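You operate a simulated robot arm through the tools that you are given. There is no shell and no other tool.

Carry out the task below with a simulated robot arm. There is one attempt and no reset: what you move stays moved.

TASK
Open the wall box door, take the blue bottle and leave it in the black tray, then shut the door. Then put the toothed collar from the top of the grey cupboard on the grey lead weight there. Then lift the folding leaf open. Do these in the order given.

Only the result counts: the job must be done as asked and must still hold three seconds after the hand-in. Knocking over, shifting, dropping, spilling or breaking anything else fails it.

THE ROBOT
A 6-joint arm with a two-finger parallel gripper on a trunk, on a base that moves. Base frame: it is fixed to the floor where the robot stands at the start and does not move with it; the origin is under the middle of the robot, x ahead of it, y to its left, z up. Units: cm, rad, N and s.
It reaches about 131.3 cm from its shoulder. Its first joint turns from -2.897 to 2.897 rad. Places, roughly: black tray [-375, 100, 25]; blue bottle (6x6x16 cm) [-300, -200, 130]; folding leaf [-280, -190, 70]; lead weight [-200, -175, 75]; toothed collar [-250, -175, 75]; wall box door [-310, -200, 140]. Payload 3.43 kg.
Tool frame: the origin (TCP) lies between the finger pads and is the grasp point; the fingertips stand 3.4 cm ahead of it; z points along the fingers, y is the line along which they close. Largest opening 12.8 cm; finger width 2.4, thickness 1.2; the body of the gripper, 4.8 by 13 cm, starts 9.6 cm behind the TCP.
Orientation is that of the tool frame in the base frame, as a unit quaternion [w, x, y, z]. With the fingers straight down and closing along the base's y, the tool's x points along the base's -x, its y along +y and its z along -z.

THE INTERFACE
- The arm moves only by the tool drive_tool. Its arguments are lists of equal length, an entry for each row: "hand": the opening, from 0 (shut) to 1 (fully open); "linear": the shift along the base's x, y, z in units of 150 mm (1.0 is 150 mm), a list of three; "dr": the turn, a rotation vector about the base's x, y, z in units of 180 degrees (1.0 is 180 degrees), a list of three. In form: {"hand": [hand, ...], "linear": [[tx, ty, tz], ...], "dr": [[rx, ry, rz], ...]}. A call has 1 to 20 rows; each row is the pose to reach, as a shift and turn from the pose commanded when the call began. A call with a number of a shift or a turn outside -1 to 1 is refused whole. Each row takes 0.2 s and may step no farther than 5 cm and 0.15 rad from the row before; otherwise, or with a gripper value out of range, the whole call is refused. Where a pose cannot be reached the arm comes as near as it can. A force on the tool above 40 N (or 10 N above the force at the start of the call, whichever is more), or a blocked arm, ends the call early, and 0.2 s more pass. Each finger travels about 15.3 cm/s and halts on what it meets, pressing with about 38 N; the grip force reading is that of the motor and also rises with nothing between the fingers. The clock runs only during rows and for 0.2 s after the last one: add rows that repeat a pose to give the fingers time. It gives the time, the measured TCP pose, the force on the tool (base axes), the opening and the grip force at its end, in the units of the frame above (readings bear some noise), with the torque about the TCP (base axes, N m) and any sound that the robot's microphone picked up.
- Cameras (640 x 400 px; columns grow to the right, rows downward): "scene" is now at [16.92, 19.78, 124.54]; the picture's right is [-0.24, -0.97, 0.00], its down [-0.12, 0.03, -0.99] and it looks along [0.96, -0.24, -0.12] (base axes); focal length 252 px, centre (320, 200). "wrist" rides on the gripper at [7.6, -1.1, -16] in the tool frame; the picture's right is [0.15, 0.99, 0.00], its down [-0.88, 0.13, -0.46] and it looks along [-0.45, 0.07, 0.89] (tool axes); focal length 234 px, centre (320, 200). There is no depth. A picture from a camera that has moved, and an enlarged one, comes with that camera's place and axes in the base frame and with its lens.
- camera(camera): a new picture of that camera. It takes no simulated time.
- roll_base(legs): drives the robot by 1 to 6 legs, each [ahead, left, turn to the left] in cm, cm and rad, along the robot's own axes; the way and the turn of a leg run together, so that a leg with both is an arc; at most 150 cm and 3.142 rad a leg. The arm and the cameras ride along, it lands a little off, and it stops where it bumps. It gives what a move gives.
- head_to(pan, tilt): turns the head with the scene camera to pan (to the left, within 2.496 rad either way) and tilt (down, from -0.506 to 1.204), counted from straight ahead of the robot. It gives what a move gives.
- enlarge(camera, box): a new picture of the part [left, top, right, bottom] of that camera's present view, enlarged. It takes no simulated time.
- job_done(): hands the job in; it is judged then, once.

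Places have to be worked out from the pictures, the camera data and where the tool is seen. Open the gripper and draw the arm clear of the work before you hand the job in, unless the task says otherwise.

The tools are called after ">>>" as name(argument=value, ...) on one line, values as JSON. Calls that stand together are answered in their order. drive_tool: Moves the arm, as the interface text tells. Its arguments: {"type":"object","properties":{"hand":{"type":"array","items":{"type":"number"}},"linear":{"type":"array","items":{"type":"array","items":{"type":"number"}}},"dr":{"type":"array","items":{"type":"array","items":{"type":"number"}}}},"required":["hand","linear","dr"]} The other tools are called the same way: roll_base (legs) drives the base; head_to (pan, tilt) turns the head that bears the scene camera; camera (camera) takes a picture; enlarge (camera, box) takes an enlarged picture of a part of a camera's view; job_done () hands the job in.

At the start:

```text
time_s: 0.0
tcp_pos: [77.72, -13.56, 116.25]
tcp_rot: [0.0, 0.001, 1.0, -0.001]
force: [-0.4, -0.9, 0.2]
torque: [0.01, 0.02, -0.03]
opening: 12.8
gripper_force: 0.1
robot x, y, heading: [-0.06, -0.25, -0.004]
head pan, tilt (commanded): [-0.248, 0.12]
```

scene: 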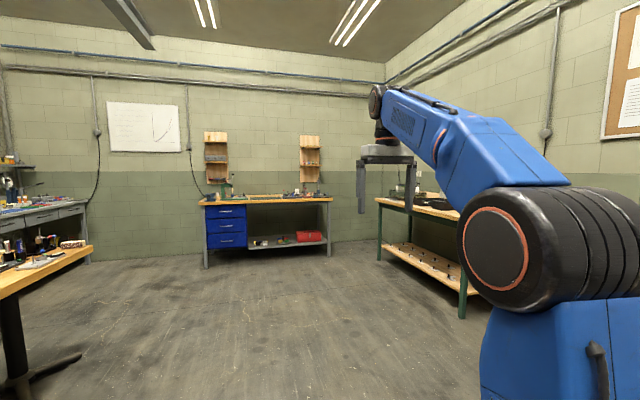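
wrist: 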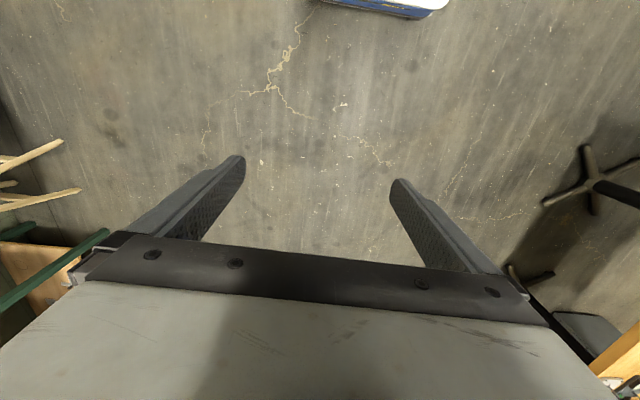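

The work places lie behind the robot (x from -200 to -375), so I turn the head to look back that way first.

>>> head_to(pan=-2.45, tilt=0.15)

>>> camera(camera="scene")

>>> head_to(pan=2.45, tilt=0.15)

>>> camera(camera="scene")

```text
time_s: 2.1
tcp_pos: [77.53, -13.61, 116.23]
tcp_rot: [0.0, 0.001, 1.0, 0.0]
force: [0.1, 0.2, -0.7]
torque: [-0.01, 0.0, 0.01]
opening: 12.78
gripper_force: 0.1
robot x, y, heading: [0.04, 0.09, 0.004]
head pan, tilt (commanded): [-2.45, 0.15]
```

```text
taken
camera scene: at [0.82, 16.13, 124.25], right [-0.64, 0.77, 0.0], down [0.12, 0.1, -0.99], along [-0.76, -0.63, -0.15], focal length 252 px, centre (320, 200)
```

scene: 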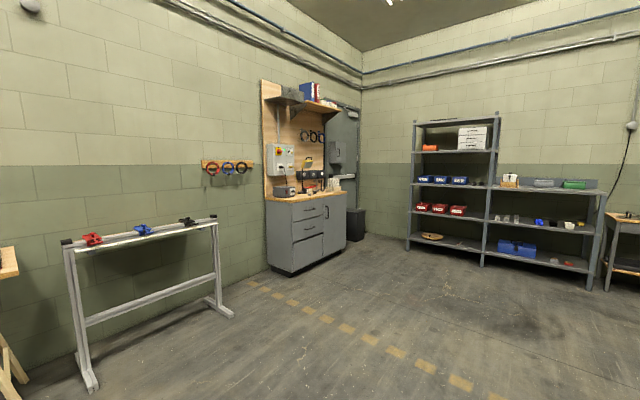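

```text
time_s: 5.9
tcp_pos: [77.64, -13.67, 116.21]
tcp_rot: [0.0, 0.0, 1.0, 0.0]
force: [-0.5, 0.3, -0.2]
torque: [-0.01, -0.01, -0.04]
opening: 12.81
gripper_force: 0.1
robot x, y, heading: [-0.26, 0.16, 0.002]
head pan, tilt (commanded): [2.45, 0.15]
```

```text
taken
camera scene: at [0.82, 27.96, 124.26], right [0.64, 0.77, 0.0], down [0.12, -0.1, -0.99], along [-0.76, 0.63, -0.15], focal length 252 px, centre (320, 200)
```

scene: 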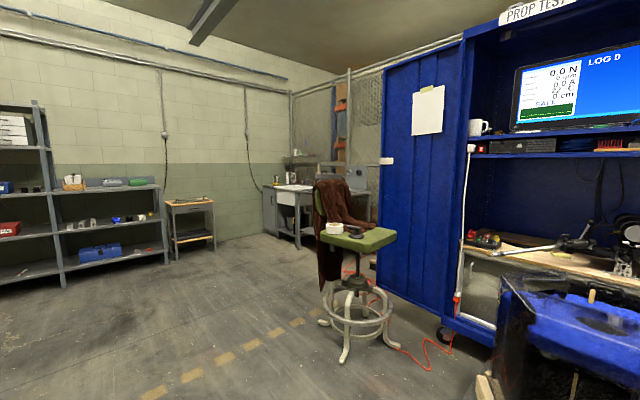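

I see the grey cupboard with the wall box above it along the -y wall. I turn back to it and enlarge.

>>> head_to(pan=-2.45, tilt=0.15)

>>> enlarge(camera="scene", box=[240, 70, 400, 290])

>>> enlarge(camera="scene", box=[400, 100, 640, 300])

```text
time_s: 9.8
tcp_pos: [77.58, -13.7, 116.15]
tcp_rot: [0.0, 0.0, 1.0, 0.001]
force: [-0.6, 0.5, -0.7]
torque: [-0.01, 0.01, 0.03]
opening: 12.81
gripper_force: 0.1
robot x, y, heading: [0.12, 0.14, 0.005]
head pan, tilt (commanded): [-2.45, 0.15]
```

```text
1.82 times, centred on (320, 180) of scene
camera zoom: at [0.82, 16.13, 124.25], right [-0.64, 0.77, 0.0], down [0.12, 0.1, -0.99], along [-0.76, -0.63, -0.15], focal length 459 px, centre (320, 236)
```

zoom: 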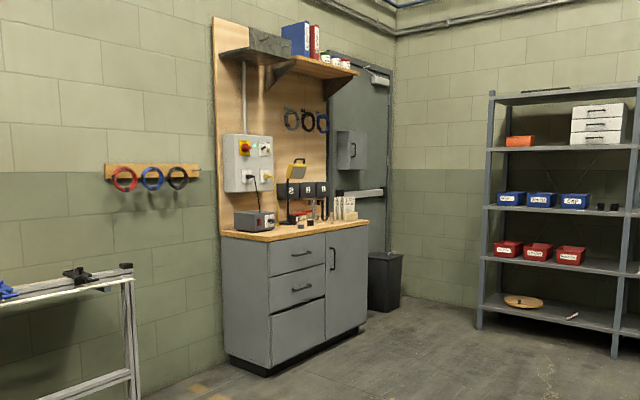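

```text
2.00 times, centred on (520, 200) of scene
camera zoom: at [0.82, 16.13, 124.25], right [-0.64, 0.77, 0.0], down [0.12, 0.1, -0.99], along [-0.76, -0.63, -0.15], focal length 505 px, centre (-80, 200)
```

zoom: 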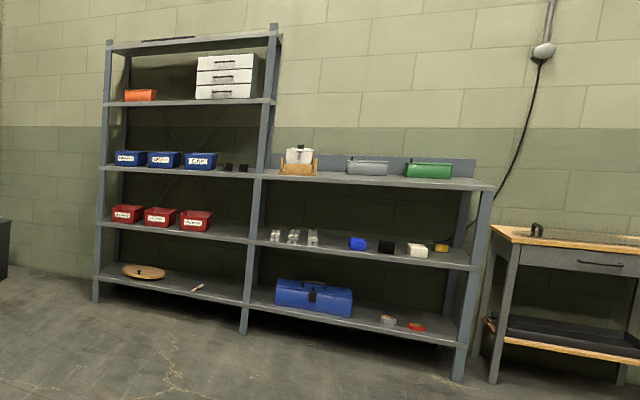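

The cupboard stands at about x -180..-290, front face near y -175, with the wall box to its right. I turn to face the -y wall and drive sideways to look from nearer.

>>> roll_base(legs=[[0, 0, -1.5708], [0, -130, 0], [20, -120, 0]])

>>> head_to(pan=0.0, tilt=0.2)

>>> camera(camera="scene")

>>> camera(camera="wrist")

```text
time_s: 26.1
tcp_pos: [-266.17, -95.56, 116.13]
tcp_rot: [0.0, 0.707, 0.707, 0.0]
force: [0.4, 0.1, 0.4]
torque: [0.02, -0.02, 0.0]
opening: 12.78
gripper_force: 0.0
robot x, y, heading: [-252.36, -17.93, -1.574]
head pan, tilt (commanded): [-2.45, 0.15]
```

```text
time_s: 28.3
tcp_pos: [-266.07, -95.51, 116.18]
tcp_rot: [0.0, 0.708, 0.706, 0.0]
force: [0.1, -1.0, -0.2]
torque: [-0.01, 0.0, -0.02]
opening: 12.82
gripper_force: 0.0
robot x, y, heading: [-252.15, -17.82, -1.574]
head pan, tilt (commanded): [0.0, 0.201]
```

```text
taken
camera scene: at [-230.41, -35.23, 123.78], right [-1.0, 0.0, 0.0], down [0.0, 0.2, -0.98], along [0.0, -0.98, -0.2], focal length 252 px, centre (320, 200)
```

scene: 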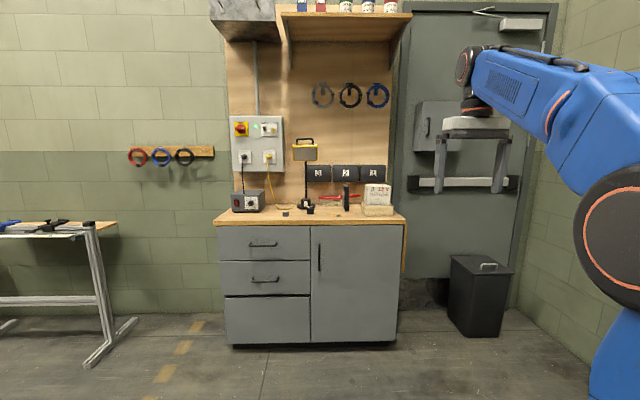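

```text
taken
camera wrist: at [-267.21, -88.03, 132.13], right [0.99, 0.15, 0.0], down [0.13, -0.88, 0.46], along [0.07, -0.45, -0.89], focal length 234 px, centre (320, 200)
```

wrist: 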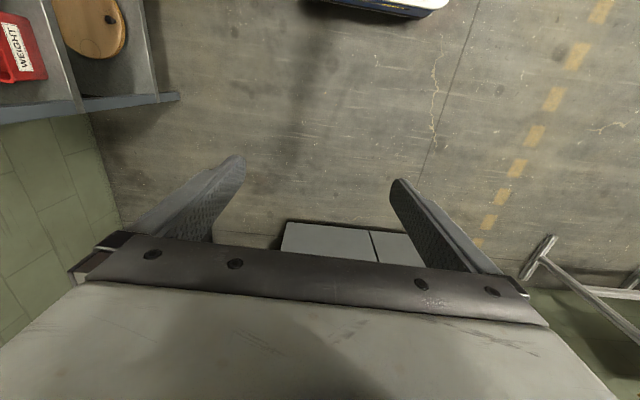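

The wall box is on the green metal door to the right, and a folded wooden leaf hangs at the cupboard's right end. I enlarge these areas.

>>> enlarge(camera="scene", box=[210, 100, 420, 240])

>>> enlarge(camera="scene", box=[380, 80, 530, 200])

>>> enlarge(camera="scene", box=[370, 190, 530, 350])

```text
2.86 times, centred on (315, 170) of scene
camera zoom: at [-230.41, -35.23, 123.78], right [-1.0, 0.0, 0.0], down [0.0, 0.2, -0.98], along [0.0, -0.98, -0.2], focal length 722 px, centre (334, 286)
```

zoom: 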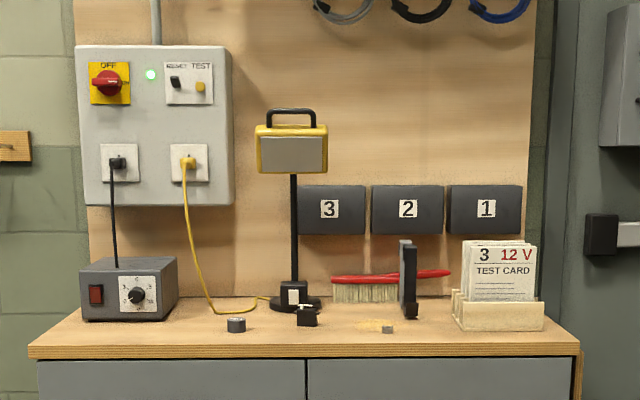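

```text
3.33 times, centred on (455, 140) of scene
camera zoom: at [-230.41, -35.23, 123.78], right [-1.0, 0.0, 0.0], down [0.0, 0.2, -0.98], along [0.0, -0.98, -0.2], focal length 842 px, centre (-130, 400)
```

zoom: 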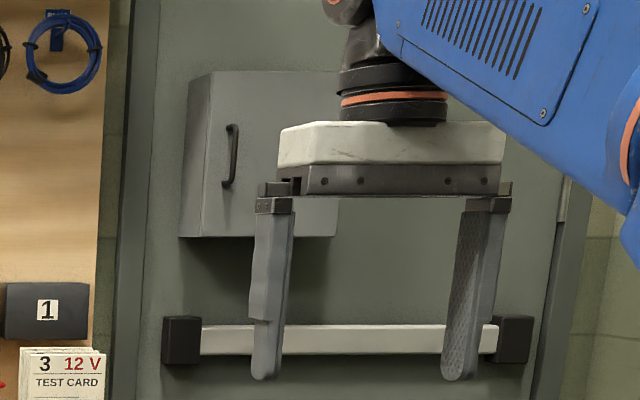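

```text
2.50 times, centred on (450, 270) of scene
camera zoom: at [-230.41, -35.23, 123.78], right [-1.0, 0.0, 0.0], down [0.0, 0.2, -0.98], along [0.0, -0.98, -0.2], focal length 631 px, centre (-5, 25)
```

zoom: 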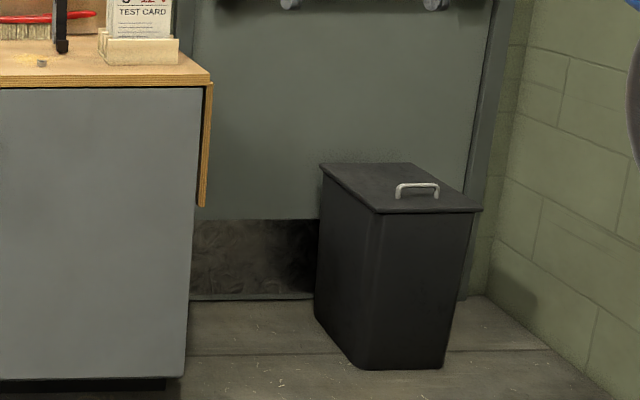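

The box spans about x -294..-320, z 122..152, front near y -200; its handle is at the left so its hinge is on the right. I look at the robot's own arm mount to learn where its shoulder is.

>>> head_to(pan=-1.1, tilt=0.6)

>>> camera(camera="scene")

>>> head_to(pan=-1.1, tilt=0.1)

>>> camera(camera="scene")

```text
time_s: 29.7
tcp_pos: [-266.15, -95.57, 116.26]
tcp_rot: [0.0, 0.708, 0.706, 0.0]
force: [-0.1, 0.1, 0.3]
torque: [-0.01, -0.02, 0.0]
opening: 12.8
gripper_force: 0.1
robot x, y, heading: [-252.52, -18.0, -1.574]
head pan, tilt (commanded): [-1.1, 0.6]
```

```text
taken
camera scene: at [-238.27, -29.92, 120.11], right [-0.45, 0.89, 0.0], down [0.5, 0.26, -0.83], along [-0.74, -0.37, -0.56], focal length 252 px, centre (320, 200)
```

scene: 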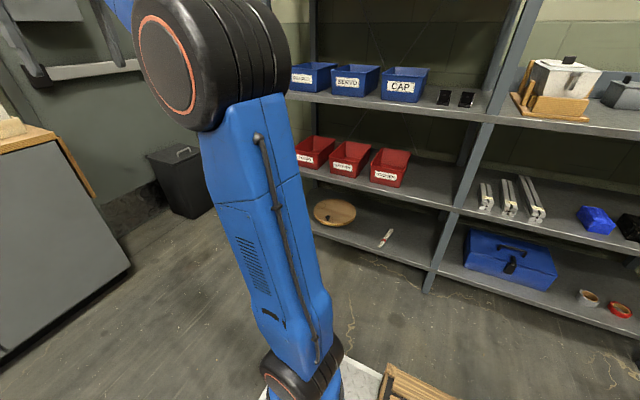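

```text
time_s: 30.6
tcp_pos: [-266.05, -95.43, 116.18]
tcp_rot: [0.0, 0.708, 0.706, 0.0]
force: [0.6, -0.9, 0.1]
torque: [-0.02, -0.01, 0.0]
opening: 12.81
gripper_force: 0.1
robot x, y, heading: [-252.01, -18.08, -1.576]
head pan, tilt (commanded): [-1.1, 0.099]
```

```text
taken
camera scene: at [-238.6, -30.08, 124.71], right [-0.45, 0.89, 0.0], down [0.09, 0.05, -0.99], along [-0.89, -0.45, -0.1], focal length 252 px, centre (320, 200)
```

scene: 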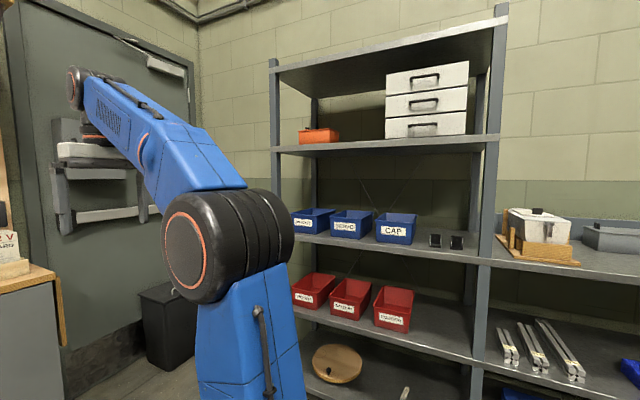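

The shoulder sits low (z about 40, ~30 cm ahead and 14 cm right of the robot's centre); the black joint at z 115 is the elbow. I now swing the tool to point forward (-y) while moving forward and up.

>>> drive_tool(hand=[1, 1, 1, 1, 1, 1, 1, 1, 1, 1, 1, 1], linear=[[0, -0.09, 0.09], [0, -0.18, 0.18], [0, -0.27, 0.27], [0, -0.36, 0.36], [0, -0.45, 0.45], [0, -0.54, 0.54], [0, -0.63, 0.63], [0, -0.72, 0.72], [0, -0.81, 0.81], [0, -0.9, 0.9], [0, -1, 1], [0, -1, 1]], dr=[[-0.0455, 0, 0], [-0.091, 0, 0], [-0.1365, 0, 0], [-0.182, 0, 0], [-0.2275, 0, 0], [-0.273, 0, 0], [-0.3185, 0, 0], [-0.364, 0, 0], [-0.4095, 0, 0], [-0.455, 0, 0], [-0.5, 0, 0], [-0.5, 0, 0]])

>>> camera(camera="wrist")

>>> camera(camera="scene")

```text
time_s: 33.2
tcp_pos: [-266.07, -110.33, 131.18]
tcp_rot: [0.5, 0.501, 0.499, -0.501]
force: [-0.9, 0.1, 0.7]
torque: [-0.03, 0.0, -0.02]
opening: 12.8
gripper_force: 0.1
robot x, y, heading: [-252.45, -17.96, -1.571]
head pan, tilt (commanded): [-1.1, 0.099]
```

```text
taken
camera wrist: at [-267.22, -94.43, 123.53], right [0.99, 0.0, -0.15], down [0.13, 0.46, 0.88], along [0.07, -0.89, 0.45], focal length 234 px, centre (320, 200)
```

wrist: 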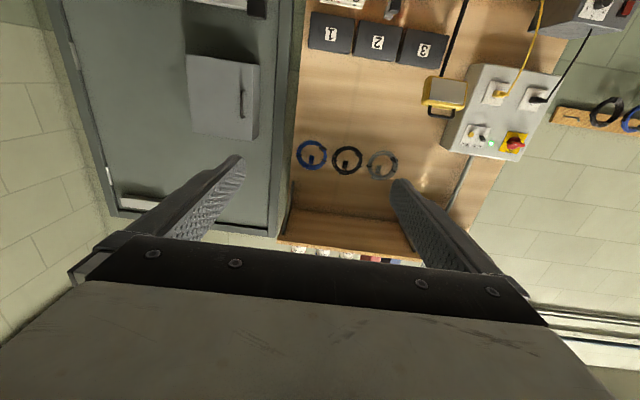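

```text
taken
camera scene: at [-238.6, -30.08, 124.72], right [-0.45, 0.89, 0.0], down [0.09, 0.05, -0.99], along [-0.89, -0.45, -0.1], focal length 252 px, centre (320, 200)
```

scene: 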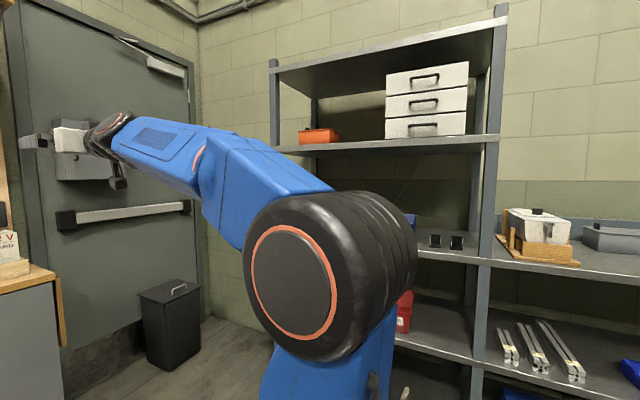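

The tool now points at the wall. I enlarge the wrist view of the box to fix the handle and edges better.

>>> enlarge(camera="wrist", box=[160, 30, 300, 160])

>>> roll_base(legs=[[35, -40, 0]])

>>> camera(camera="wrist")

>>> head_to(pan=-0.2, tilt=0.15)

>>> camera(camera="scene")

```text
3.08 times, centred on (230, 95) of wrist
camera zoom: at [-267.22, -94.43, 123.53], right [0.99, 0.0, -0.15], down [0.13, 0.46, 0.88], along [0.07, -0.89, 0.45], focal length 720 px, centre (597, 523)
```

zoom: 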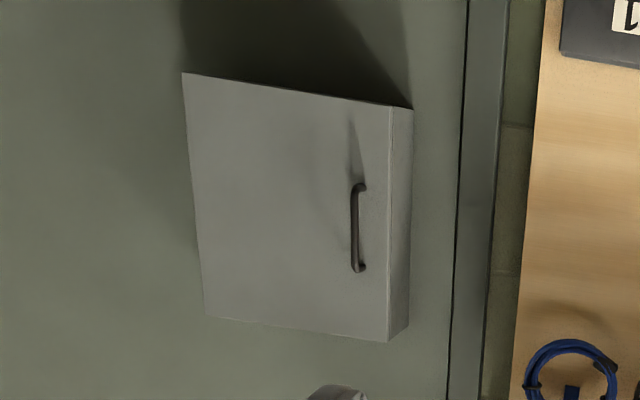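

```text
time_s: 36.3
tcp_pos: [-305.24, -144.54, 131.1]
tcp_rot: [0.504, 0.498, 0.502, -0.496]
force: [-0.5, -1.0, 0.4]
torque: [0.04, 0.0, -0.02]
opening: 12.8
gripper_force: 0.0
robot x, y, heading: [-292.25, -52.3, -1.563]
head pan, tilt (commanded): [-1.1, 0.099]
```

```text
taken
camera wrist: at [-306.41, -128.63, 123.54], right [0.99, 0.01, -0.15], down [0.12, 0.46, 0.88], along [0.08, -0.89, 0.45], focal length 234 px, centre (320, 200)
```

wrist: 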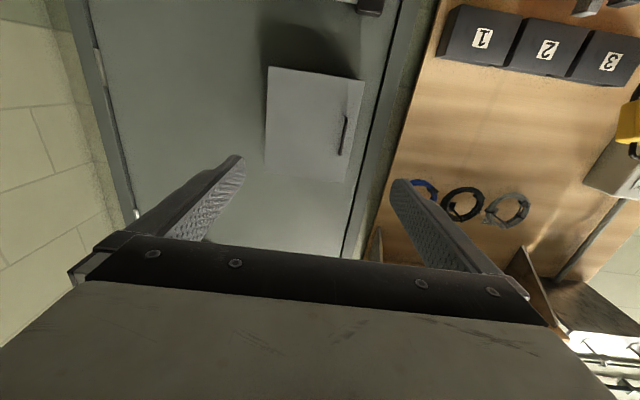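

```text
time_s: 37.5
tcp_pos: [-305.19, -144.42, 131.2]
tcp_rot: [0.503, 0.497, 0.503, -0.497]
force: [1.0, -0.3, -0.4]
torque: [0.03, -0.01, -0.01]
opening: 12.8
gripper_force: 0.1
robot x, y, heading: [-292.45, -51.7, -1.558]
head pan, tilt (commanded): [-0.201, 0.15]
```

```text
taken
camera scene: at [-272.15, -68.8, 124.25], right [-0.98, 0.19, 0.0], down [0.03, 0.15, -0.99], along [-0.19, -0.97, -0.15], focal length 252 px, centre (320, 200)
```

scene: 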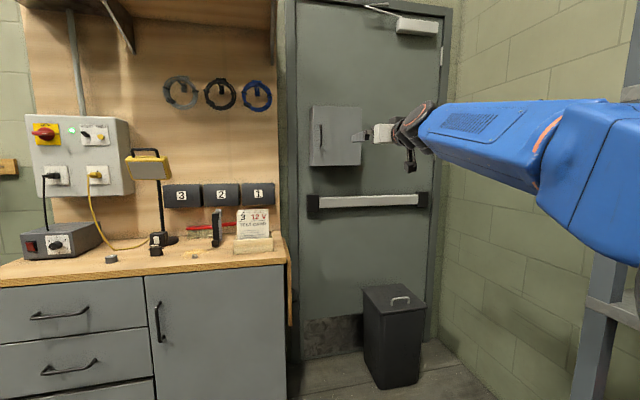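

I enlarge both views of the box for triangulation from the new place.

>>> enlarge(camera="wrist", box=[240, 40, 400, 200])

>>> enlarge(camera="scene", box=[290, 80, 450, 230])

>>> enlarge(camera="scene", box=[60, 200, 310, 340])

```text
2.50 times, centred on (320, 120) of wrist
camera zoom: at [-306.41, -128.63, 123.54], right [0.99, 0.01, -0.15], down [0.12, 0.46, 0.88], along [0.08, -0.89, 0.45], focal length 585 px, centre (320, 400)
```

zoom: 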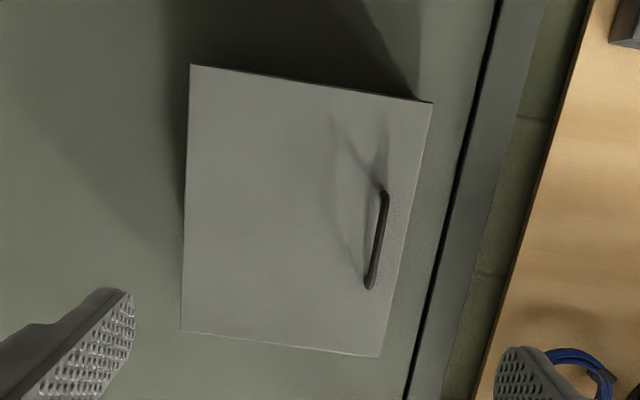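

```text
2.67 times, centred on (370, 155) of scene
camera zoom: at [-272.15, -68.8, 124.25], right [-0.98, 0.19, 0.0], down [0.03, 0.15, -0.99], along [-0.19, -0.97, -0.15], focal length 673 px, centre (187, 320)
```

zoom: 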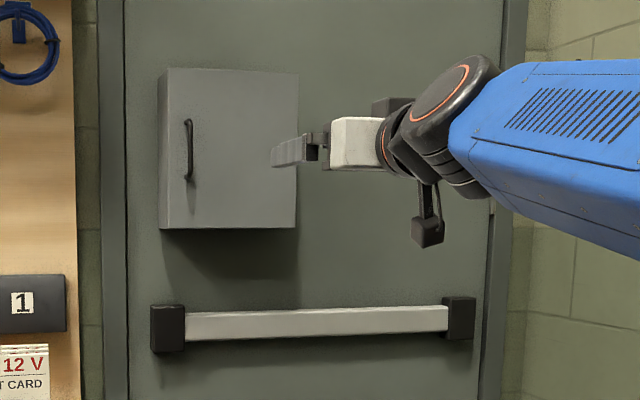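

```text
2.56 times, centred on (185, 270) of scene
camera zoom: at [-272.15, -68.8, 124.25], right [-0.98, 0.19, 0.0], down [0.03, 0.15, -0.99], along [-0.19, -0.97, -0.15], focal length 646 px, centre (666, 21)
```

zoom: 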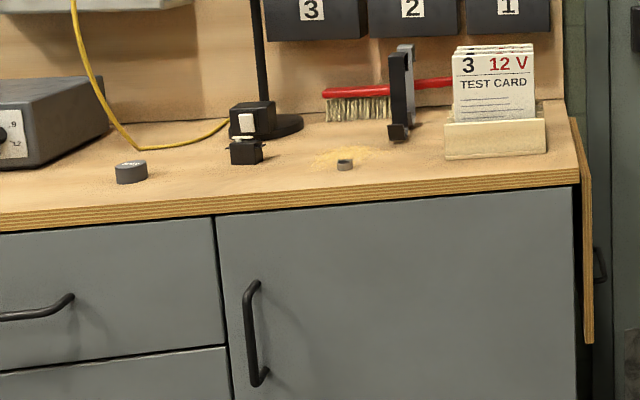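

Triangulation gives: handle bar at about (-296.8, -196.6, 136.8), vertical ~9.5 cm; box front y ≈ -199.3, x -293..-319, z 122..152, only ~12 cm deep. I drive nearer so the arm can reach.

>>> roll_base(legs=[[36, 5, -0.012]])

>>> camera(camera="wrist")

>>> camera(camera="scene")

```text
time_s: 39.8
tcp_pos: [-301.3, -180.87, 131.17]
tcp_rot: [0.5, 0.501, 0.499, -0.5]
force: [0.0, -0.3, -0.4]
torque: [-0.02, 0.0, 0.01]
opening: 12.8
gripper_force: 0.2
robot x, y, heading: [-287.78, -88.29, -1.571]
head pan, tilt (commanded): [-0.201, 0.15]
```

```text
taken
camera wrist: at [-302.35, -165.03, 123.54], right [0.99, 0.0, -0.15], down [0.13, 0.46, 0.88], along [0.06, -0.89, 0.45], focal length 234 px, centre (320, 200)
```

wrist: 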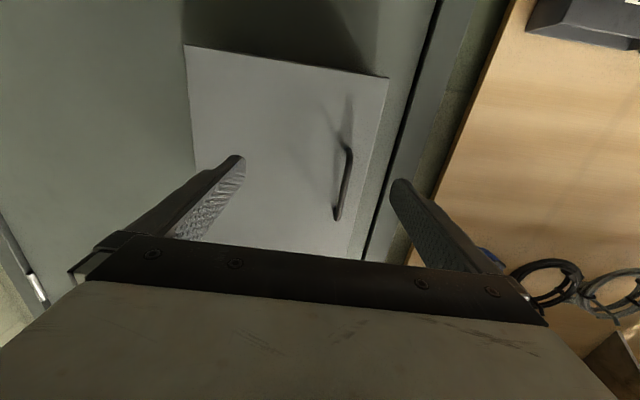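

```text
taken
camera scene: at [-267.24, -105.7, 124.25], right [-0.98, 0.2, 0.0], down [0.03, 0.15, -0.99], along [-0.2, -0.97, -0.15], focal length 252 px, centre (320, 200)
```

scene: 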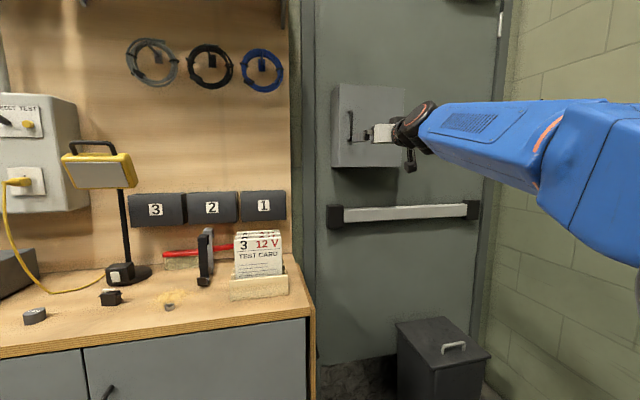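

Handle confirmed near (-296.9, -197, 136.8). I align the half-open fingers in front of it and approach part way.

>>> drive_tool(hand=[0.45, 0.45, 0.45, 0.45, 0.45, 0.45], linear=[[0.147, 0, 0.187], [0.293, 0, 0.373], [0.293, -0.2, 0.373], [0.293, -0.4, 0.373], [0.293, -0.6, 0.373], [0.293, -0.6, 0.373]], dr=[[0, 0, 0], [0, 0, 0], [0, 0, 0], [0, 0, 0], [0, 0, 0], [0, 0, 0]])

>>> camera(camera="wrist")

>>> enlarge(camera="scene", box=[310, 60, 470, 220])

```text
time_s: 41.2
tcp_pos: [-296.85, -190.05, 136.74]
tcp_rot: [0.5, 0.501, 0.5, -0.5]
force: [-1.2, -0.7, -0.1]
torque: [-0.01, 0.0, 0.0]
opening: 5.75
gripper_force: 0.0
robot x, y, heading: [-287.7, -88.13, -1.571]
head pan, tilt (commanded): [-0.201, 0.15]
```

```text
taken
camera wrist: at [-297.86, -174.09, 129.25], right [0.99, 0.0, -0.15], down [0.13, 0.46, 0.88], along [0.06, -0.89, 0.45], focal length 234 px, centre (320, 200)
```

wrist: 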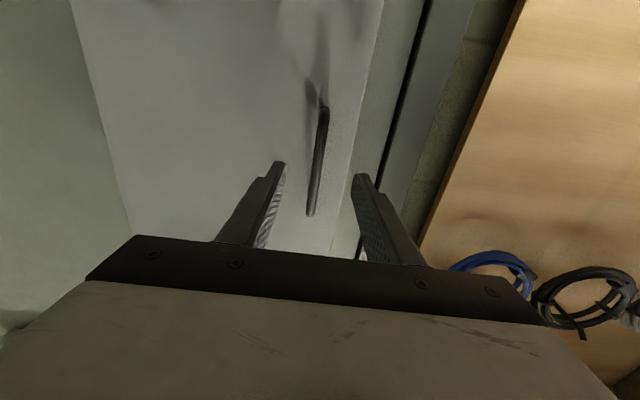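

```text
2.50 times, centred on (390, 140) of scene
camera zoom: at [-267.24, -105.69, 124.25], right [-0.98, 0.2, 0.0], down [0.03, 0.15, -0.99], along [-0.2, -0.97, -0.15], focal length 631 px, centre (145, 350)
```

zoom: 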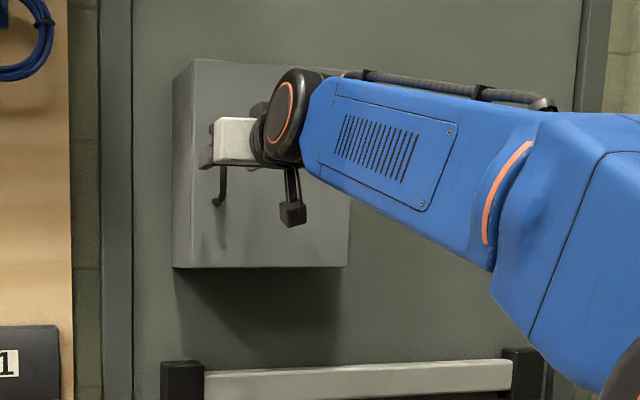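

The bar lies centred between the fingers. I advance 4.4 cm and close on it.

>>> drive_tool(hand=[0.45, 0.45, 0.45, 0.1, 0.0, 0.0, 0.0], linear=[[0, -0.15, 0], [0, -0.293, 0], [0, -0.293, 0], [0, -0.293, 0], [0, -0.293, 0], [0, -0.293, 0], [0, -0.293, 0]], dr=[[0, 0, 0], [0, 0, 0], [0, 0, 0], [0, 0, 0], [0, 0, 0], [0, 0, 0], [0, 0, 0]])

>>> camera(camera="wrist")

```text
time_s: 42.8
tcp_pos: [-297.08, -194.43, 136.76]
tcp_rot: [0.5, 0.501, 0.499, -0.5]
force: [-11.6, -2.7, 2.3]
torque: [-0.06, 0.18, -0.1]
opening: 0.97
gripper_force: 43.2
robot x, y, heading: [-286.92, -88.75, -1.577]
head pan, tilt (commanded): [-0.201, 0.15]
```

```text
taken
camera wrist: at [-298.2, -178.53, 129.13], right [0.99, 0.0, -0.14], down [0.13, 0.46, 0.88], along [0.06, -0.89, 0.45], focal length 234 px, centre (320, 200)
```

wrist: 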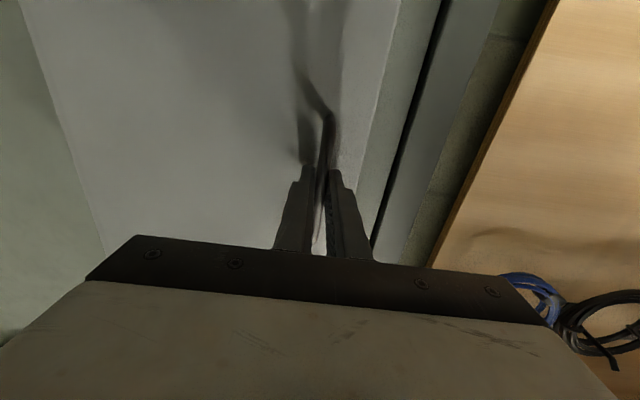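

The handle is gripped (opening 0.97). I pull along the arc about the hinge at (-319, -199), turning the tool with the door, up to about 42°.

>>> drive_tool(hand=[0, 0, 0, 0, 0, 0, 0], linear=[[-0.0507, 0.1763, 0], [-0.1226, 0.3451, 0], [-0.2145, 0.5039, 0], [-0.325, 0.6503, 0], [-0.4526, 0.7822, 0], [-0.5953, 0.8975, 0], [-0.5953, 0.8975, 0]], dr=[[0, 0, 0.0389], [0, 0, 0.0778], [0, 0, 0.1167], [0, 0, 0.1556], [0, 0, 0.1944], [0, 0, 0.2333], [0, 0, 0.2333]])

>>> camera(camera="scene")

>>> camera(camera="wrist")

```text
time_s: 44.2
tcp_pos: [-304.6, -181.59, 136.79]
tcp_rot: [0.639, 0.302, 0.64, -0.301]
force: [5.8, 5.8, 0.3]
torque: [0.34, 0.3, -0.03]
opening: 0.97
gripper_force: 43.7
robot x, y, heading: [-287.47, -88.51, -1.575]
head pan, tilt (commanded): [-0.201, 0.15]
stopped in row 6: the force on the tool passed its limit at 45 N (the readings are from after the stop); the commanded pose is now the measured one
```

```text
taken
camera scene: at [-267.16, -105.62, 124.25], right [-0.98, 0.2, 0.0], down [0.03, 0.15, -0.99], along [-0.2, -0.97, -0.15], focal length 252 px, centre (320, 200)
```

scene: 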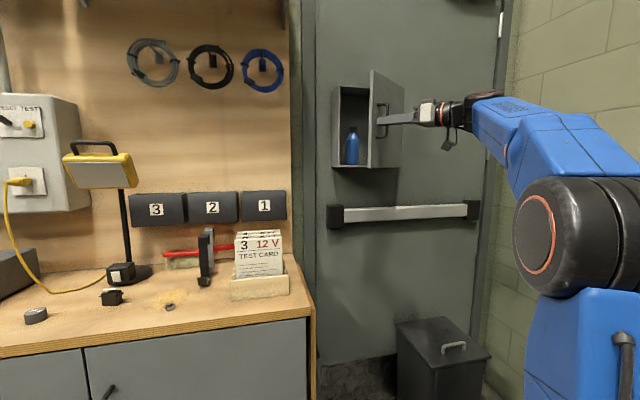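

```text
taken
camera wrist: at [-315.69, -169.96, 129.21], right [0.76, 0.63, -0.15], down [-0.19, 0.43, 0.88], along [0.62, -0.65, 0.45], focal length 234 px, centre (320, 200)
```

wrist: 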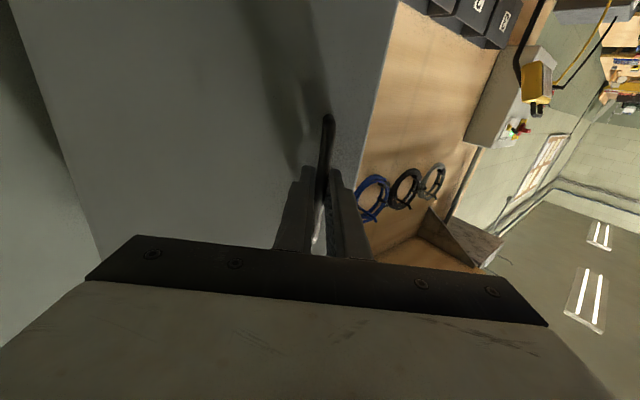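

The door follows (39° open) and the bottle shows inside at about (-301, -205, 130). From the readings the hinge is at (-318.8, -198.5); I continue the arc to about 60°.

>>> drive_tool(hand=[0, 0, 0, 0, 0, 0, 0], linear=[[-0.07, 0.0555, 0], [-0.144, 0.1067, 0], [-0.222, 0.153, 0], [-0.3007, 0.1953, 0], [-0.384, 0.232, 0], [-0.4667, 0.264, 0], [-0.4667, 0.264, 0]], dr=[[0, 0, 0.0194], [0, 0, 0.0389], [0, 0, 0.0583], [0, 0, 0.0778], [0, 0, 0.0972], [0, 0, 0.1167], [0, 0, 0.1167]])

>>> camera(camera="scene")

```text
time_s: 45.1
tcp_pos: [-308.18, -178.92, 136.79]
tcp_rot: [0.666, 0.235, 0.668, -0.234]
force: [1.1, 2.0, -1.4]
torque: [0.0, 0.06, 0.03]
opening: 0.98
gripper_force: 44.1
robot x, y, heading: [-287.1, -88.4, -1.57]
head pan, tilt (commanded): [-0.201, 0.15]
stopped in row 4: the force on the tool passed its limit at 44 N (the readings are from after the stop); the commanded pose is now the measured one
```

```text
taken
camera scene: at [-267.17, -105.61, 124.25], right [-0.98, 0.2, 0.0], down [0.03, 0.15, -0.99], along [-0.2, -0.97, -0.15], focal length 252 px, centre (320, 200)
```

scene: 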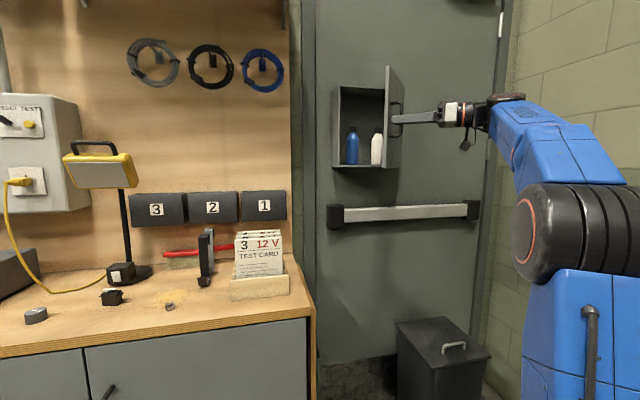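

The door is 51° open; besides the blue bottle there is a white bottle ~10 cm to its right, which I must not touch. I release the handle, back off, and swing round to the open side of the door edge.

>>> drive_tool(hand=[0.3, 0.35, 0.35, 0.35, 0.35], linear=[[0, 0, 0], [0, 0, 0], [-0.13, 0.105, 0], [-0.27, 0.215, 0], [-0.415, 0.335, 0]], dr=[[0, 0, 0], [0, 0, 0], [0, 0, 0], [0, 0, 0], [0, 0, 0]])

>>> camera(camera="scene")

```text
time_s: 46.3
tcp_pos: [-314.3, -173.88, 136.77]
tcp_rot: [0.666, 0.236, 0.668, -0.234]
force: [-0.5, 0.1, 0.4]
torque: [-0.01, 0.02, -0.01]
opening: 4.49
gripper_force: 0.2
robot x, y, heading: [-286.84, -88.24, -1.572]
head pan, tilt (commanded): [-0.201, 0.15]
```

```text
taken
camera scene: at [-267.15, -105.62, 124.25], right [-0.98, 0.2, 0.0], down [0.03, 0.15, -0.99], along [-0.2, -0.97, -0.15], focal length 252 px, centre (320, 200)
```

scene: 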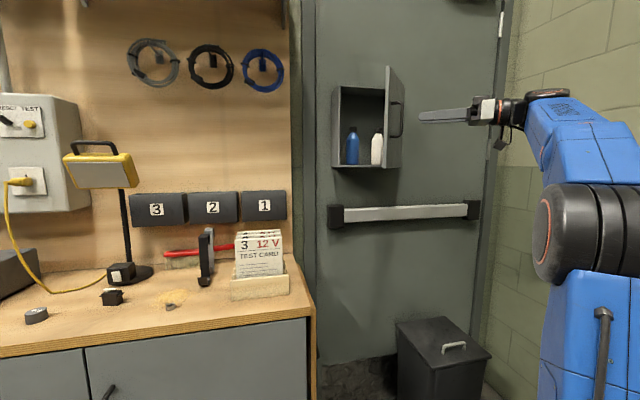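

The handle is free and the door stays put. I rotate the tool back to straight and move left past the door edge.

>>> drive_tool(hand=[0.3, 0.3, 0.2, 0.1, 0, 0, 0, 0, 0], linear=[[0, 0.2, 0], [0.1, 0.4, 0], [0.25, 0.5, 0], [0.4, 0.5, 0], [0.55, 0.5, 0], [0.7, 0.5, 0], [0.85, 0.5, 0], [1, 0.5, 0], [1, 0.5, 0]], dr=[[0, 0, -0.03], [0, 0, -0.07], [0, 0, -0.11], [0, 0, -0.15], [0, 0, -0.19], [0, 0, -0.23], [0, 0, -0.26], [0, 0, -0.284], [0, 0, -0.284]])

>>> drive_tool(hand=[0, 0, 0], linear=[[0.18, 0, 0], [0.35, 0, 0], [0.35, 0, 0]], dr=[[0, 0, 0], [0, 0, 0], [0, 0, 0]])

>>> camera(camera="scene")

>>> camera(camera="wrist")

```text
time_s: 48.3
tcp_pos: [-299.56, -166.4, 136.88]
tcp_rot: [0.5, 0.502, 0.5, -0.498]
force: [-0.2, 0.3, 0.5]
torque: [0.01, -0.01, 0.03]
opening: 0.0
gripper_force: 33.1
robot x, y, heading: [-287.24, -88.38, -1.572]
head pan, tilt (commanded): [-0.201, 0.15]
```

```text
time_s: 49.1
tcp_pos: [-294.37, -166.36, 136.8]
tcp_rot: [0.5, 0.501, 0.5, -0.499]
force: [-0.6, 0.3, -0.2]
torque: [0.01, 0.04, 0.01]
opening: 0.0
gripper_force: 33.0
robot x, y, heading: [-287.52, -88.41, -1.573]
head pan, tilt (commanded): [-0.201, 0.15]
```

```text
taken
camera scene: at [-267.16, -105.62, 124.25], right [-0.98, 0.2, 0.0], down [0.03, 0.15, -0.99], along [-0.2, -0.97, -0.15], focal length 252 px, centre (320, 200)
```

scene: 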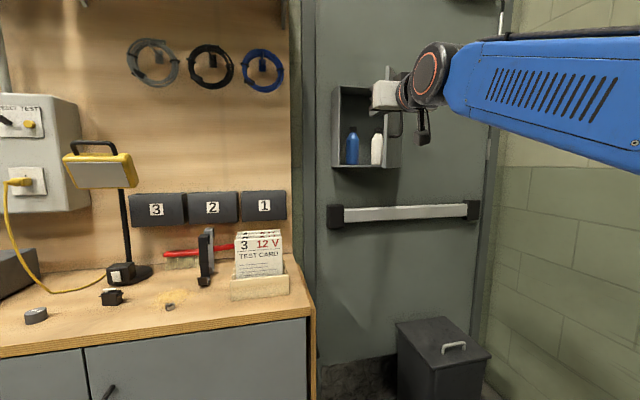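

```text
taken
camera wrist: at [-295.45, -150.51, 129.17], right [0.99, 0.0, -0.14], down [0.13, 0.45, 0.88], along [0.07, -0.89, 0.45], focal length 234 px, centre (320, 200)
```

wrist: 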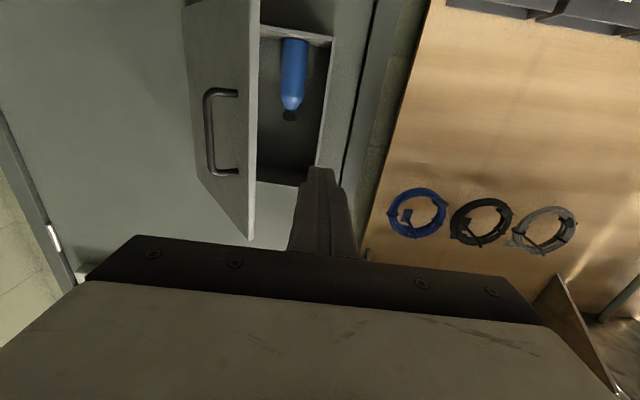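

The closed fingers are left of the door edge and the blue bottle is seen at x ≈ -301. I go in ~13 cm then push the door from inside toward -x.

>>> drive_tool(hand=[0, 0, 0, 0, 0, 0, 0, 0, 0], linear=[[0, -0.3, 0], [0, -0.6, 0], [0, -0.9, 0], [-0.2, -0.9, 0], [-0.4, -0.9, 0], [-0.6, -0.9, 0], [-0.8, -0.9, 0], [-1, -0.9, 0], [-1, -0.9, 0]], dr=[[0, 0, 0], [0, 0, 0], [0, 0, 0], [0, 0, 0], [0, 0, 0], [0, 0, 0], [0, 0, 0], [0, 0, 0], [0, 0, 0]])

>>> camera(camera="scene")

>>> camera(camera="wrist")

```text
time_s: 50.5
tcp_pos: [-301.38, -179.71, 136.86]
tcp_rot: [0.501, 0.5, 0.503, -0.496]
force: [12.3, 15.1, -1.8]
torque: [-0.16, 0.04, -0.33]
opening: 0.0
gripper_force: 32.7
robot x, y, heading: [-287.6, -88.55, -1.571]
head pan, tilt (commanded): [-0.201, 0.15]
stopped in row 6: the force on the tool passed its limit at 69 N (the readings are from after the stop); the commanded pose is now the measured one
```

```text
taken
camera scene: at [-267.06, -105.51, 124.25], right [-0.98, 0.2, 0.0], down [0.03, 0.15, -0.99], along [-0.2, -0.97, -0.15], focal length 252 px, centre (320, 200)
```

scene: 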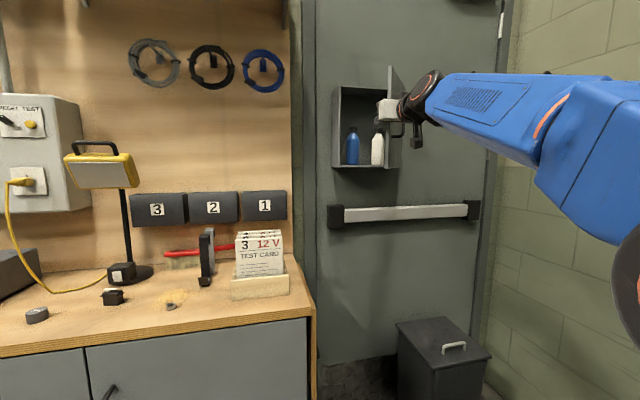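

```text
taken
camera wrist: at [-302.65, -163.85, 129.32], right [0.99, 0.01, -0.14], down [0.12, 0.45, 0.88], along [0.07, -0.89, 0.45], focal length 234 px, centre (320, 200)
```

wrist: 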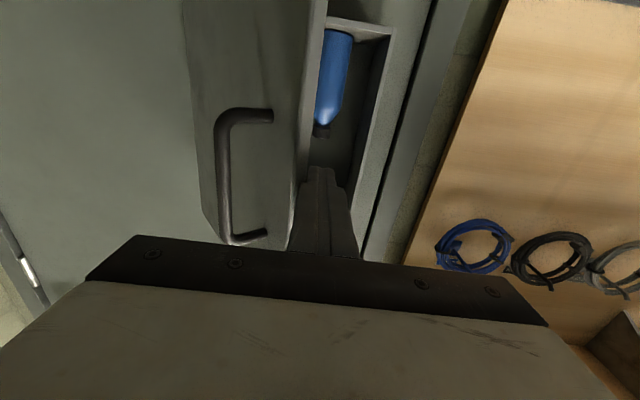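

The finger now rests against the door's inner edge; the stop was an impact. I push slowly in small steps.

>>> drive_tool(hand=[0, 0, 0, 0, 0, 0, 0, 0, 0, 0, 0, 0, 0, 0, 0, 0], linear=[[-0.03, 0, 0], [-0.06, 0, 0], [-0.09, 0, 0], [-0.12, 0, 0], [-0.15, 0, 0], [-0.18, 0, 0], [-0.21, 0, 0], [-0.24, 0, 0], [-0.27, 0, 0], [-0.3, 0, 0], [-0.33, 0, 0], [-0.36, 0, 0], [-0.39, 0, 0], [-0.42, 0, 0], [-0.45, 0, 0], [-0.48, 0, 0]], dr=[[0, 0, 0], [0, 0, 0], [0, 0, 0], [0, 0, 0], [0, 0, 0], [0, 0, 0], [0, 0, 0], [0, 0, 0], [0, 0, 0], [0, 0, 0], [0, 0, 0], [0, 0, 0], [0, 0, 0], [0, 0, 0], [0, 0, 0], [0, 0, 0]])

>>> camera(camera="wrist")

>>> camera(camera="scene")

```text
time_s: 50.8
tcp_pos: [-301.58, -179.56, 136.82]
tcp_rot: [0.502, 0.5, 0.503, -0.496]
force: [10.4, 12.4, -2.2]
torque: [-0.15, 0.06, -0.31]
opening: 0.0
gripper_force: 32.6
robot x, y, heading: [-287.35, -88.56, -1.573]
head pan, tilt (commanded): [-0.201, 0.15]
stopped in row 1: the force on the tool passed its limit at 46 N (the readings are from after the stop); the commanded pose is now the measured one
```

```text
taken
camera wrist: at [-302.84, -163.7, 129.35], right [0.99, 0.01, -0.14], down [0.12, 0.45, 0.88], along [0.07, -0.89, 0.45], focal length 234 px, centre (320, 200)
```

wrist: 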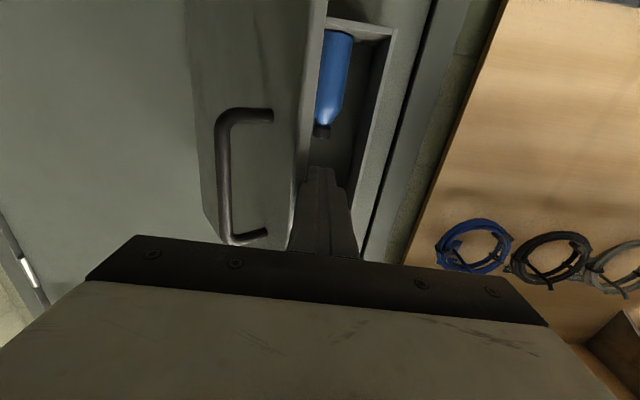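

```text
taken
camera scene: at [-267.04, -105.48, 124.25], right [-0.98, 0.2, 0.0], down [0.03, 0.15, -0.99], along [-0.2, -0.97, -0.15], focal length 252 px, centre (320, 200)
```

scene: 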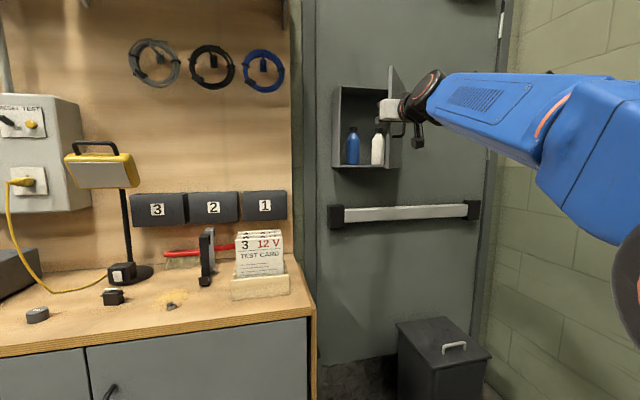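

The resistance points along the door's plane, so I need to see how the finger touches the door; I back off 2 cm and enlarge.

>>> drive_tool(hand=[0, 0, 0], linear=[[0.1, 0.05, 0], [0.2, 0.3, 0], [0.2, 0.5, 0]], dr=[[0, 0, 0], [0, 0, 0], [0, 0, 0]])

>>> enlarge(camera="wrist", box=[160, 0, 420, 200])

>>> enlarge(camera="scene", box=[320, 50, 450, 190])

```text
time_s: 51.6
tcp_pos: [-298.99, -172.25, 136.61]
tcp_rot: [0.501, 0.5, 0.504, -0.495]
force: [0.3, -1.5, -0.8]
torque: [-0.02, 0.03, 0.01]
opening: 0.0
gripper_force: 33.0
robot x, y, heading: [-287.45, -88.4, -1.568]
head pan, tilt (commanded): [-0.201, 0.15]
```

```text
2.00 times, centred on (290, 100) of wrist
camera zoom: at [-300.14, -156.38, 129.16], right [0.99, 0.01, -0.14], down [0.12, 0.45, 0.88], along [0.07, -0.89, 0.44], focal length 468 px, centre (380, 400)
```

zoom: 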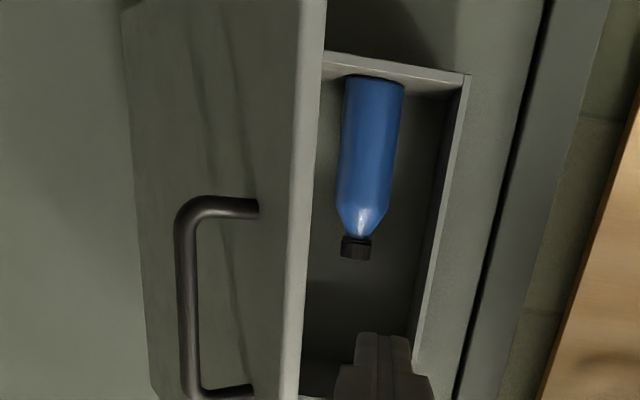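

```text
2.86 times, centred on (385, 120) of scene
camera zoom: at [-267.12, -105.59, 124.25], right [-0.98, 0.2, 0.0], down [0.03, 0.15, -0.99], along [-0.2, -0.97, -0.15], focal length 722 px, centre (134, 429)
```

zoom: 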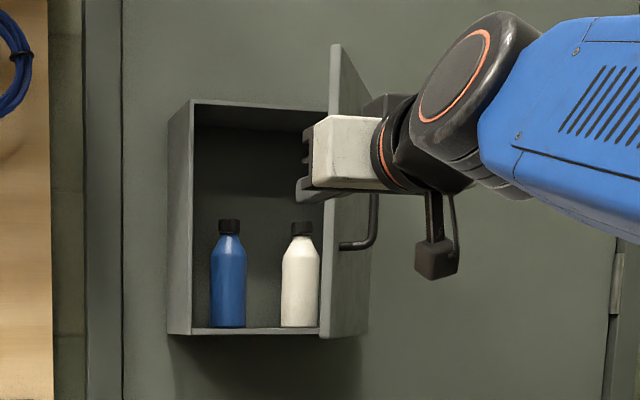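

The door is at ~51° and its free edge at (-302.7, -178); pushing straight -x locks by friction on that edge. I go in deeper and push along the edge's own arc (translating with it).

>>> drive_tool(hand=[0, 0, 0, 0, 0, 0, 0, 0, 0, 0, 0, 0, 0, 0], linear=[[0, -0.25, 0], [0, -0.5, 0], [-0.02, -0.717, 0], [-0.08, -0.717, 0], [-0.14, -0.717, 0], [-0.234, -0.661, 0], [-0.31, -0.609, 0], [-0.389, -0.561, 0], [-0.471, -0.518, 0], [-0.555, -0.478, 0], [-0.64, -0.443, 0], [-0.727, -0.412, 0], [-0.817, -0.387, 0], [-0.907, -0.366, 0]], dr=[[0, 0, 0], [0, 0, 0], [0, 0, 0], [0, 0, 0], [0, 0, 0], [0, 0, 0], [0, 0, 0], [0, 0, 0], [0, 0, 0], [0, 0, 0], [0, 0, 0], [0, 0, 0], [0, 0, 0], [0, 0, 0]])

>>> camera(camera="wrist")

>>> camera(camera="scene")

```text
time_s: 54.6
tcp_pos: [-312.23, -177.82, 136.77]
tcp_rot: [0.501, 0.5, 0.503, -0.496]
force: [0.6, -0.4, -0.9]
torque: [0.01, -0.02, 0.01]
opening: 0.0
gripper_force: 33.4
robot x, y, heading: [-286.94, -88.98, -1.573]
head pan, tilt (commanded): [-0.201, 0.15]
```

```text
taken
camera wrist: at [-313.52, -161.83, 129.3], right [0.99, 0.01, -0.14], down [0.12, 0.45, 0.88], along [0.07, -0.89, 0.44], focal length 234 px, centre (320, 200)
```

wrist: 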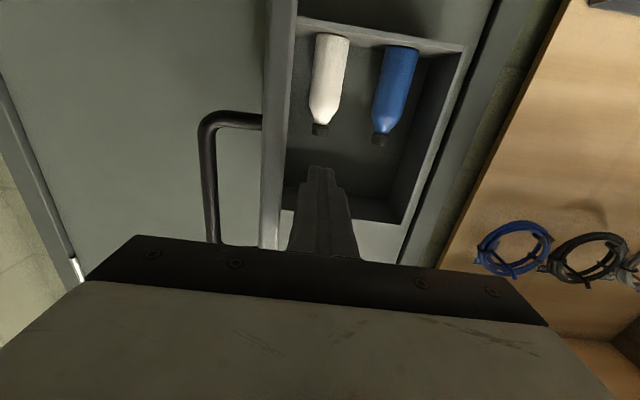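

```text
taken
camera scene: at [-267.11, -105.55, 124.25], right [-0.98, 0.2, 0.0], down [0.03, 0.15, -0.99], along [-0.2, -0.97, -0.15], focal length 252 px, centre (320, 200)
```

scene: 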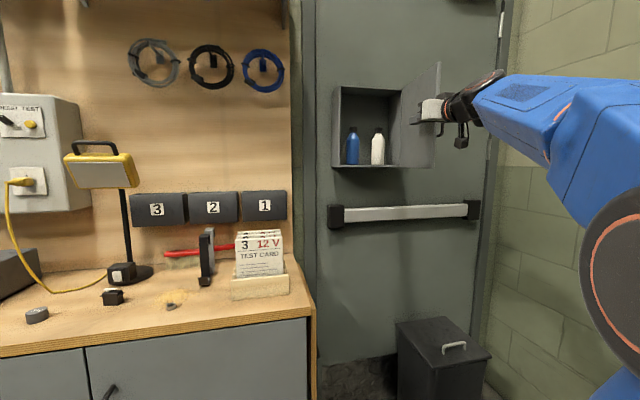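

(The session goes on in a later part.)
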